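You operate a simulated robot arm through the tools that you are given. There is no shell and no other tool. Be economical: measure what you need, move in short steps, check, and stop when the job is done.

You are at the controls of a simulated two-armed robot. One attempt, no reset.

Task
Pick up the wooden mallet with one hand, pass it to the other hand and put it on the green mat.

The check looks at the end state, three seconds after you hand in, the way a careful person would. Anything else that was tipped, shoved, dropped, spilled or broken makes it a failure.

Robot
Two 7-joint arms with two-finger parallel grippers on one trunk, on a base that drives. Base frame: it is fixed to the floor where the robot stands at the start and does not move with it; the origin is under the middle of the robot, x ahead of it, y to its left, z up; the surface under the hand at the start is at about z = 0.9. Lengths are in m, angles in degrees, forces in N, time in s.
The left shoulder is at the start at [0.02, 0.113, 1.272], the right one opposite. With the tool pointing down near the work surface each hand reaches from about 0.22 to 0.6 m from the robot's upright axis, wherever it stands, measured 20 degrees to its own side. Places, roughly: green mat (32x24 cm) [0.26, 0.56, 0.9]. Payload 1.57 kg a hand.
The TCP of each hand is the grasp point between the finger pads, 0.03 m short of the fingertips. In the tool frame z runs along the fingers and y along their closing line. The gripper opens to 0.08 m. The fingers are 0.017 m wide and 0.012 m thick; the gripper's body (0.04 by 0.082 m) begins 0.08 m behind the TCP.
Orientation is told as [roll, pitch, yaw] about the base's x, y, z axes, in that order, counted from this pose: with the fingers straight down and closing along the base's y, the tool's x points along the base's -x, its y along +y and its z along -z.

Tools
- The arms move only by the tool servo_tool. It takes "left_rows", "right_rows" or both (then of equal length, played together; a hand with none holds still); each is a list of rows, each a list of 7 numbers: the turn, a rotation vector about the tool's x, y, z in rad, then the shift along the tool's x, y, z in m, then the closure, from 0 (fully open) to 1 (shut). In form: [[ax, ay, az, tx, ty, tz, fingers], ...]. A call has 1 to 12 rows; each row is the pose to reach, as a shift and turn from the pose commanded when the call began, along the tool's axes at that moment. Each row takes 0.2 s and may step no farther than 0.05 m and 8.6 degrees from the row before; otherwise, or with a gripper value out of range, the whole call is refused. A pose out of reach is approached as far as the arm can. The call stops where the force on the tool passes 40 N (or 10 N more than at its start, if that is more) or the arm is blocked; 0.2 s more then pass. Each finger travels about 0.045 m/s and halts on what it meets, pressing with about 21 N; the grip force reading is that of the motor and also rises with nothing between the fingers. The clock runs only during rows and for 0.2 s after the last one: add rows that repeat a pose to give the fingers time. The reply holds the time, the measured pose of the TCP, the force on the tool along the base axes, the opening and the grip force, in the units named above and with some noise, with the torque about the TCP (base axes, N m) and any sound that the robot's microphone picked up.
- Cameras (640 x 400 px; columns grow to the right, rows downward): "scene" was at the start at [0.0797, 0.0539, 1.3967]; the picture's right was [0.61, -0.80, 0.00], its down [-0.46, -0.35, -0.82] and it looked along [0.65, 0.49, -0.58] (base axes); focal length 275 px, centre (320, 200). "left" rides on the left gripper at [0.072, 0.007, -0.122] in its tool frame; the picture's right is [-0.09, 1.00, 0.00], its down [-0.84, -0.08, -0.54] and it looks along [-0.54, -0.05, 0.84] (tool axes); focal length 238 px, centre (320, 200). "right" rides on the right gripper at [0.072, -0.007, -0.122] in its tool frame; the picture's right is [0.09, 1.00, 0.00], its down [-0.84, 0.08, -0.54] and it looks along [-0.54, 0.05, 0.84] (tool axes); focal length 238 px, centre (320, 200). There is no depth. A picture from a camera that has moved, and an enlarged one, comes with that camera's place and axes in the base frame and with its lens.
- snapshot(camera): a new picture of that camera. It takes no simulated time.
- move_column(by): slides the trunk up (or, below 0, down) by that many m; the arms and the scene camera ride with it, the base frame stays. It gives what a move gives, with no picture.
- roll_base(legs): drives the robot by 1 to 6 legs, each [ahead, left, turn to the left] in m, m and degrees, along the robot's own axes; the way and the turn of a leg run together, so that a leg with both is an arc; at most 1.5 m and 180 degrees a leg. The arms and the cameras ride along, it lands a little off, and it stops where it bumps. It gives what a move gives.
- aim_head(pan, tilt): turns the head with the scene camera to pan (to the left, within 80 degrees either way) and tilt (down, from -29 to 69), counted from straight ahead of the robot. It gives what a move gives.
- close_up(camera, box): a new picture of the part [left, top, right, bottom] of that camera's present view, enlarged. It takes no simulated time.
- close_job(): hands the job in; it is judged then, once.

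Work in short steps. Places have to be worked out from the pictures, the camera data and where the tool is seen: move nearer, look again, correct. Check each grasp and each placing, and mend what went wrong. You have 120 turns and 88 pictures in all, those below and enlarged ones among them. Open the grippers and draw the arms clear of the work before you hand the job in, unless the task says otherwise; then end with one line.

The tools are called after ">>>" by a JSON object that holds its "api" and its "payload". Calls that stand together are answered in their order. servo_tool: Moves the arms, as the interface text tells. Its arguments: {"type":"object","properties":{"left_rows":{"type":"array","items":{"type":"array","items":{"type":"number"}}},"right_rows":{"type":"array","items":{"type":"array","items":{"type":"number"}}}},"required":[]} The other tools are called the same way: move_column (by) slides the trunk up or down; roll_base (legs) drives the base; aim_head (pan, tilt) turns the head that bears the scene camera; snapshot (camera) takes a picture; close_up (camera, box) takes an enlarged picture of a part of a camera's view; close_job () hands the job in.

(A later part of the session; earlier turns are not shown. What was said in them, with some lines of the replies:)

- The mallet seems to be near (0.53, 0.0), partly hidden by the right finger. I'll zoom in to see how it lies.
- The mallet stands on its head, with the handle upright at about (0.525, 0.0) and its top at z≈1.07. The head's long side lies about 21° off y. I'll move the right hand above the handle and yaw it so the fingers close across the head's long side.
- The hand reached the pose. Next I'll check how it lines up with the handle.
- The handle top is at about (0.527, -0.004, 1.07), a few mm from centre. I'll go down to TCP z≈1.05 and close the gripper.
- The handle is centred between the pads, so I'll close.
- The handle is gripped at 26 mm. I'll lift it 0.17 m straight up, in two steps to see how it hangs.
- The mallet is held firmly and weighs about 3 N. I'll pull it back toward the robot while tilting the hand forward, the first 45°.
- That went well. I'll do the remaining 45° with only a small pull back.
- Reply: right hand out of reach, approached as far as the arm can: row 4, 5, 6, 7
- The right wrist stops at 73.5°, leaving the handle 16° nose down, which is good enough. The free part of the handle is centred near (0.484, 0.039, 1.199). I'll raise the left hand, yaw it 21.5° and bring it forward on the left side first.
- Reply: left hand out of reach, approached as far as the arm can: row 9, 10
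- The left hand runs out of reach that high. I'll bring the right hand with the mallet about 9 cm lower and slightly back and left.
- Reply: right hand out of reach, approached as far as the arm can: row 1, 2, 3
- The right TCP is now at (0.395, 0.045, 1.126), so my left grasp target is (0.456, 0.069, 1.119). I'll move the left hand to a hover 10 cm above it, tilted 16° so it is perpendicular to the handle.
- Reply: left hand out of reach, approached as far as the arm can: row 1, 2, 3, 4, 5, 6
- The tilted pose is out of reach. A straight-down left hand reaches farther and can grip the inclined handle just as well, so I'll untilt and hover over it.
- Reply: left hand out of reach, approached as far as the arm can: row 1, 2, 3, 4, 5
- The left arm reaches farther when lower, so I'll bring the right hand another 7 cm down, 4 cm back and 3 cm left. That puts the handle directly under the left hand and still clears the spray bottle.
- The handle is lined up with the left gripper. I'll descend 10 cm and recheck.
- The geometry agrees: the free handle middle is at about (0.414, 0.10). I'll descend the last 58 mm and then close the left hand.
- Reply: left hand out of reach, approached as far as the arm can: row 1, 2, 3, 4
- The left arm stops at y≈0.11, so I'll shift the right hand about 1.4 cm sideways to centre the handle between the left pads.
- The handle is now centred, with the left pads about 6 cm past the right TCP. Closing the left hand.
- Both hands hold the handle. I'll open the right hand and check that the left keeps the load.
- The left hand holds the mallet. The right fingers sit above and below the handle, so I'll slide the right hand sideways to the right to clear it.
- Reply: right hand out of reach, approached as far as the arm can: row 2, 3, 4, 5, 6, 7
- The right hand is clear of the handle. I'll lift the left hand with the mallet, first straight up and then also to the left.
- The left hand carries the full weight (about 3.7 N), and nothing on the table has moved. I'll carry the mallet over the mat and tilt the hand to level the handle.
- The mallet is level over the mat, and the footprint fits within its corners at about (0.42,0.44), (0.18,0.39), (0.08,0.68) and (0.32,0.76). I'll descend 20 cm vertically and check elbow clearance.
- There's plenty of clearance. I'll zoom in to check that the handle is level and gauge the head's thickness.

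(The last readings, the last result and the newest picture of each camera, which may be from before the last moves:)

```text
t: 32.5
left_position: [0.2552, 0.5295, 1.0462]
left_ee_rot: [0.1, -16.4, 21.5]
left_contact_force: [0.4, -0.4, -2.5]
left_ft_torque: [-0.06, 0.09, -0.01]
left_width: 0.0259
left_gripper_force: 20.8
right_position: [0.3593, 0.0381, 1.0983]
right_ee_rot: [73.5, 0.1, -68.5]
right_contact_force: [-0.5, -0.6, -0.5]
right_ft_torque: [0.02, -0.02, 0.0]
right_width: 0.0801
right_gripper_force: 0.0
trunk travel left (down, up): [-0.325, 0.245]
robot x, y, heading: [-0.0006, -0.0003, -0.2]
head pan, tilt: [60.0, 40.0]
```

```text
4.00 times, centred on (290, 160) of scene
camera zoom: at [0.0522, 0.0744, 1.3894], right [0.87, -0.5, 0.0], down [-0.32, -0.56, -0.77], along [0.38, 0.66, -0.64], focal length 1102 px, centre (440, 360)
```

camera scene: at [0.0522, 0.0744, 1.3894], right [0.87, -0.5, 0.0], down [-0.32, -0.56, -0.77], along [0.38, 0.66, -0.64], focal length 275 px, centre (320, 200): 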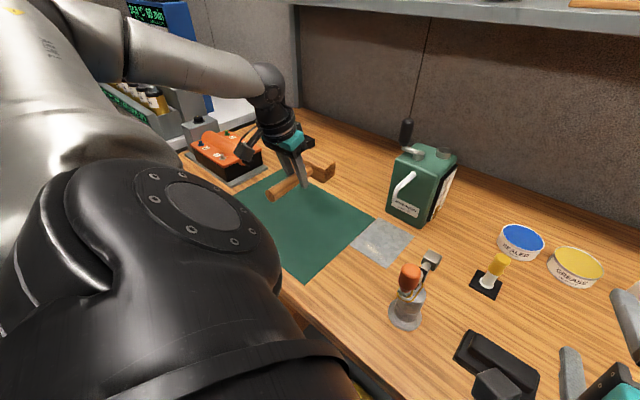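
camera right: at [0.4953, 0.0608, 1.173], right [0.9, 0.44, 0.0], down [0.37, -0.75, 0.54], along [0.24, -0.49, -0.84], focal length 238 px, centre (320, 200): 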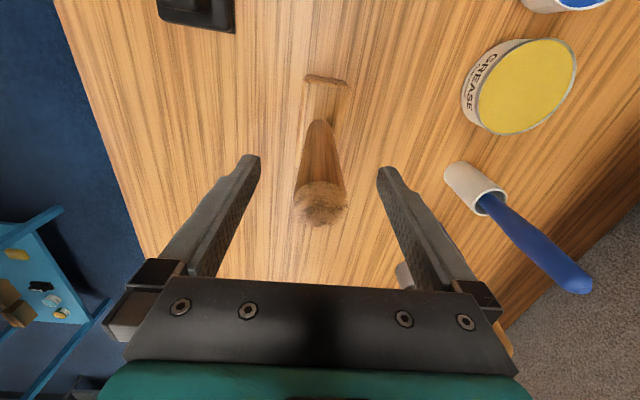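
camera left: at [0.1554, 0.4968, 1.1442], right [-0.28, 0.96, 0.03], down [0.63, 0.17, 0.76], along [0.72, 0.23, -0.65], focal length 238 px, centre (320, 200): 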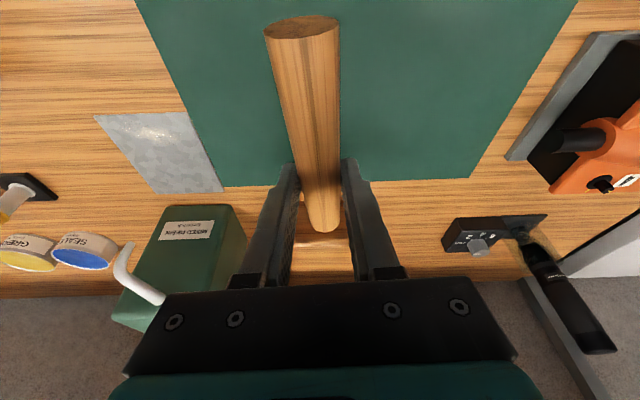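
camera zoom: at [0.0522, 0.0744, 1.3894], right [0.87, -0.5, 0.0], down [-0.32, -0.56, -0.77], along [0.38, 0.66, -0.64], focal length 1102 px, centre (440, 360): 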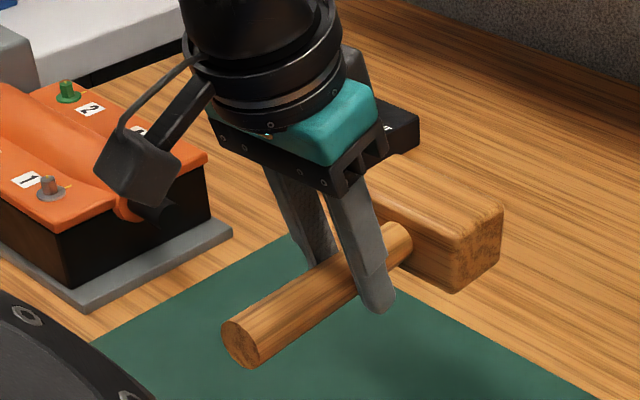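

The handle is level and the head is about 4 cm thick. I'll descend to z≈0.95, slowing near the end.

>>> {"api": "servo_tool", "payload": {"left_rows": [[0, 0, 0, 0.007, 0, 0.024, 1], [0, 0, 0, 0.014, 0, 0.048, 1], [0, 0, 0, 0.0203, 0, 0.069, 1], [0, 0, 0, 0.024, 0, 0.082, 1], [0, 0, 0, 0.0271, 0, 0.0921, 1], [0, 0, 0, 0.0271, 0, 0.0921, 1]]}}

>>> {"api": "close_up", "payload": {"camera": "scene", "box": [210, 130, 370, 230]}}

```text
t: 33.9
left_position: [0.2547, 0.5297, 0.9507]
left_ee_rot: [0.1, -16.3, 21.5]
left_contact_force: [0.0, -0.4, -3.2]
left_ft_torque: [-0.02, 0.11, 0.02]
left_width: 0.0258
left_gripper_force: 21.5
right_position: [0.3591, 0.0369, 1.0977]
right_ee_rot: [73.6, 0.0, -68.6]
right_contact_force: [-1.1, 0.1, 0.4]
right_ft_torque: [-0.01, -0.01, 0.02]
right_width: 0.0801
right_gripper_force: 0.0
trunk travel left (down, up): [-0.325, 0.245]
robot x, y, heading: [-0.0008, -0.0001, 0.1]
head pan, tilt: [60.0, 40.0]
```

```text
4.00 times, centred on (290, 180) of scene
camera zoom: at [0.0523, 0.0744, 1.3894], right [0.87, -0.5, 0.0], down [-0.32, -0.56, -0.77], along [0.38, 0.66, -0.64], focal length 1102 px, centre (440, 280)
```

zoom: 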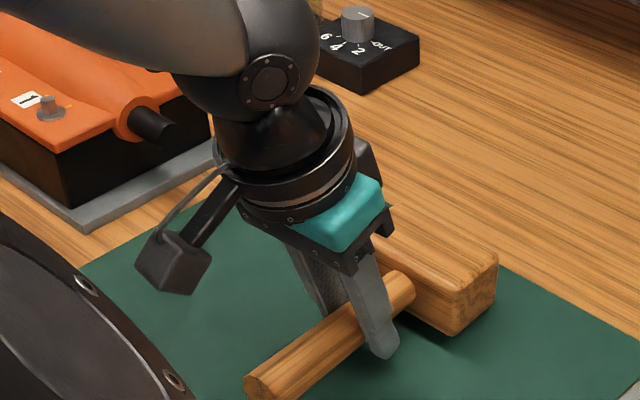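

Still no contact at z=0.951. I'll lower in small steps and watch the force.

>>> {"api": "servo_tool", "payload": {"left_rows": [[0, 0, 0, 0.0009, 0, 0.003, 1], [0, 0, 0, 0.0018, 0, 0.006, 1], [0, 0, 0, 0.0027, 0, 0.009, 1], [0, 0, 0, 0.0027, 0, 0.009, 1]]}}

```text
t: 34.9
left_position: [0.2554, 0.5284, 0.9407]
left_ee_rot: [0.1, -16.4, 21.5]
left_contact_force: [0.1, -0.3, -2.5]
left_ft_torque: [-0.07, 0.11, 0.01]
left_width: 0.026
left_gripper_force: 21.3
right_position: [0.3592, 0.0387, 1.098]
right_ee_rot: [73.6, -0.1, -68.5]
right_contact_force: [0.3, -0.6, -0.2]
right_ft_torque: [-0.03, 0.0, 0.02]
right_width: 0.08
right_gripper_force: 0.0
trunk travel left (down, up): [-0.325, 0.245]
robot x, y, heading: [-0.0063, -0.0024, 0.2]
head pan, tilt: [60.0, 40.0]
```

No contact yet, so I'll go 4 mm further.

>>> {"api": "servo_tool", "payload": {"left_rows": [[0, 0, 0, 0.0006, 0, 0.002, 1], [0, 0, 0, 0.0011, 0, 0.004, 1], [0, 0, 0, 0.0011, 0, 0.004, 1]]}}

>>> {"api": "close_up", "payload": {"camera": "scene", "box": [250, 170, 346, 230]}}

```text
t: 35.7
left_position: [0.2542, 0.5293, 0.9365]
left_ee_rot: [0.1, -16.5, 21.7]
left_contact_force: [-2.5, 1.6, 2.5]
left_ft_torque: [-0.1, -0.24, 0.05]
left_width: 0.0262
left_gripper_force: 21.3
right_position: [0.3588, 0.037, 1.0982]
right_ee_rot: [73.6, 0.0, -68.6]
right_contact_force: [0.1, -0.1, 0.4]
right_ft_torque: [0.01, -0.01, 0.0]
right_width: 0.0801
right_gripper_force: 0.1
trunk travel left (down, up): [-0.325, 0.245]
robot x, y, heading: [-0.0012, 0.0013, -0.2]
head pan, tilt: [60.0, 40.0]
```

```text
6.67 times, centred on (298, 200) of scene
camera zoom: at [0.0517, 0.0742, 1.3895], right [0.87, -0.5, 0.0], down [-0.32, -0.56, -0.77], along [0.38, 0.66, -0.64], focal length 1836 px, centre (467, 200)
```

zoom: 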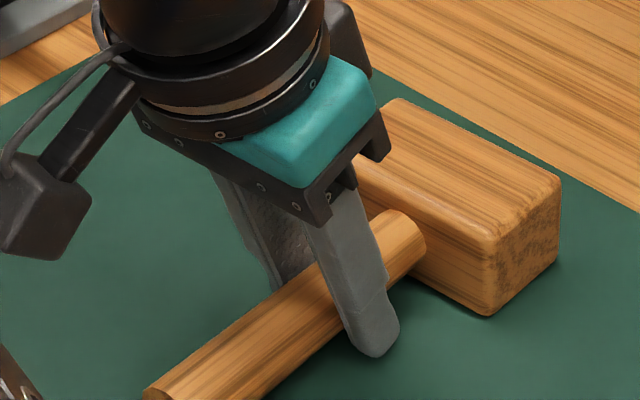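

The head has touched the mat: the vertical force flipped to +2.5 N. I'll open the fingers gradually.

>>> {"api": "servo_tool", "payload": {"left_rows": [[0, 0, 0, 0, 0, 0, 0.6], [0, 0, 0, 0, 0, 0, 0.5], [0, 0, 0, 0, 0, 0, 0.3], [0, 0, 0, 0, 0, 0, 0.1], [0, 0, 0, 0, 0, 0, 0], [0, 0, 0, 0, 0, 0, 0], [0, 0, 0, 0, 0, 0, 0]]}}

>>> {"api": "snapshot", "payload": {"camera": "left"}}

>>> {"api": "close_up", "payload": {"camera": "scene", "box": [210, 140, 370, 240]}}

```text
t: 37.3
left_position: [0.2557, 0.5294, 0.9363]
left_ee_rot: [0.0, -16.4, 21.4]
left_contact_force: [0.7, 0.4, 0.2]
left_ft_torque: [0.03, -0.01, -0.03]
left_width: 0.0801
left_gripper_force: 0.2
right_position: [0.3596, 0.0373, 1.0988]
right_ee_rot: [73.6, 0.0, -68.5]
right_contact_force: [-0.1, 1.0, -0.1]
right_ft_torque: [0.01, -0.01, 0.0]
right_width: 0.0801
right_gripper_force: 0.1
trunk travel left (down, up): [-0.325, 0.245]
robot x, y, heading: [0.0007, -0.0014, 0.0]
head pan, tilt: [60.0, 40.0]
```

```text
51 pictures are left
camera left: at [0.1556, 0.4967, 1.0346], right [-0.28, 0.96, 0.03], down [0.63, 0.17, 0.76], along [0.72, 0.23, -0.65], focal length 238 px, centre (320, 200)
```

left: 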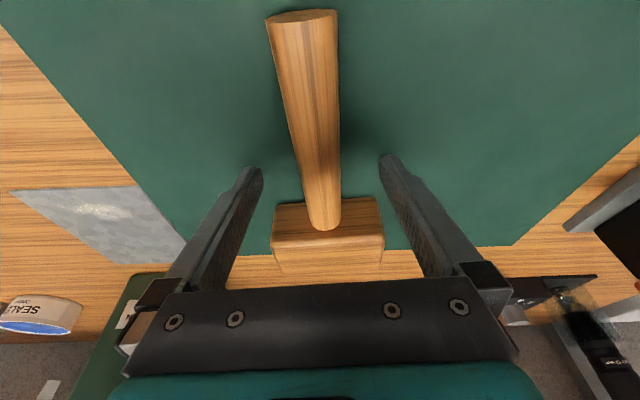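

```text
4.00 times, centred on (290, 190) of scene
camera zoom: at [0.0522, 0.0742, 1.3894], right [0.87, -0.5, 0.0], down [-0.32, -0.56, -0.77], along [0.38, 0.66, -0.64], focal length 1102 px, centre (440, 240)
```

zoom: 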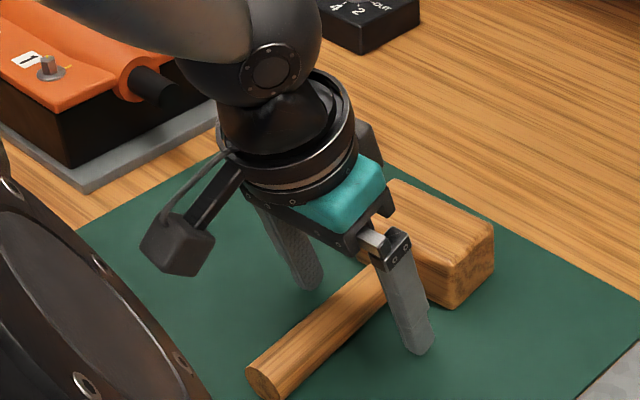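

The mallet rests on the mat. I'll withdraw the left hand upward along its tool axis and raise the right hand slightly as well.

>>> {"api": "servo_tool", "payload": {"left_rows": [[0, 0, 0, 0, 0, -0.02, 0], [0, 0, 0, 0, 0, -0.05, 0], [0, 0, 0, 0, 0, -0.09, 0], [0, 0, 0, 0, 0, -0.13, 0], [0, 0, 0, 0, 0, -0.17, 0], [0, 0, 0, 0, 0, -0.21, 0], [0, 0, 0, 0, 0, -0.25, 0], [0, 0, 0, 0, 0, -0.25, 0]], "right_rows": [[0, 0, 0, 0, 0.01, 0, 0], [0, 0, 0, 0, 0.02, 0, 0], [0, 0, 0, 0, 0.03, 0, 0], [0, 0, 0, 0, 0.04, 0, 0], [0, 0, 0, 0, 0.05, 0, 0], [0, 0, 0, 0, 0.06, 0, 0], [0, 0, 0, 0, 0.07, 0, 0], [0, 0, 0, 0, 0.07, 0, 0]]}}

>>> {"api": "snapshot", "payload": {"camera": "scene"}}

>>> {"api": "snapshot", "payload": {"camera": "left"}}

```text
t: 39.1
left_position: [0.1898, 0.5026, 1.1761]
left_ee_rot: [0.1, -16.4, 21.5]
left_contact_force: [0.2, -0.6, 0.4]
left_ft_torque: [0.01, -0.02, -0.02]
left_width: 0.08
left_gripper_force: 0.0
right_position: [0.3791, 0.0479, 1.1667]
right_ee_rot: [73.6, -0.1, -68.3]
right_contact_force: [0.1, 0.4, -0.7]
right_ft_torque: [-0.04, 0.0, 0.04]
right_width: 0.08
right_gripper_force: 0.0
trunk travel left (down, up): [-0.325, 0.245]
robot x, y, heading: [-0.0001, 0.0006, -0.0]
head pan, tilt: [60.0, 40.0]
```

```text
49 pictures are left
camera scene: at [0.0524, 0.0746, 1.3894], right [0.87, -0.5, 0.0], down [-0.32, -0.56, -0.77], along [0.38, 0.66, -0.64], focal length 275 px, centre (320, 200)
```

scene: 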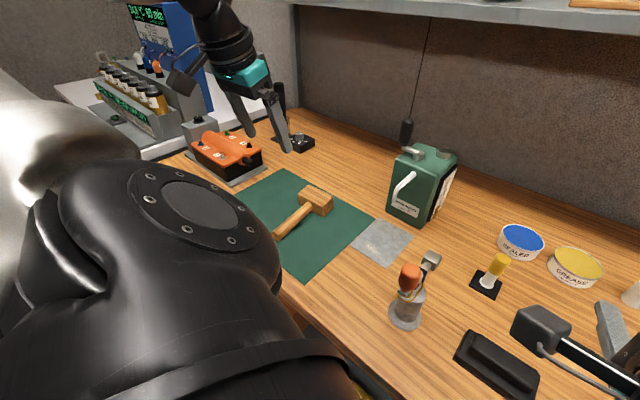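

```text
48 pictures are left
camera left: at [0.0901, 0.4702, 1.2744], right [-0.28, 0.96, 0.03], down [0.63, 0.17, 0.76], along [0.72, 0.23, -0.65], focal length 238 px, centre (320, 200)
```

left: 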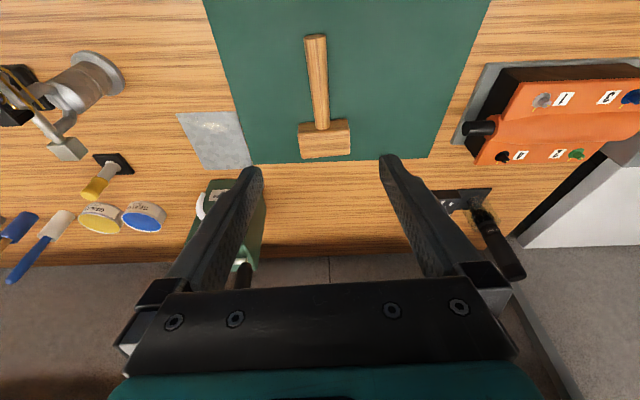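

The mallet lies wholly on the mat, both grippers are open and clear, and everything else is still in its place. Handing in.

>>> {"api": "close_job", "payload": {}}

```text
The job is handed in.
```

The right hand picked up the wooden mallet and passed it to the left, which laid it on the green mat; the final pictures showed nothing else moved.
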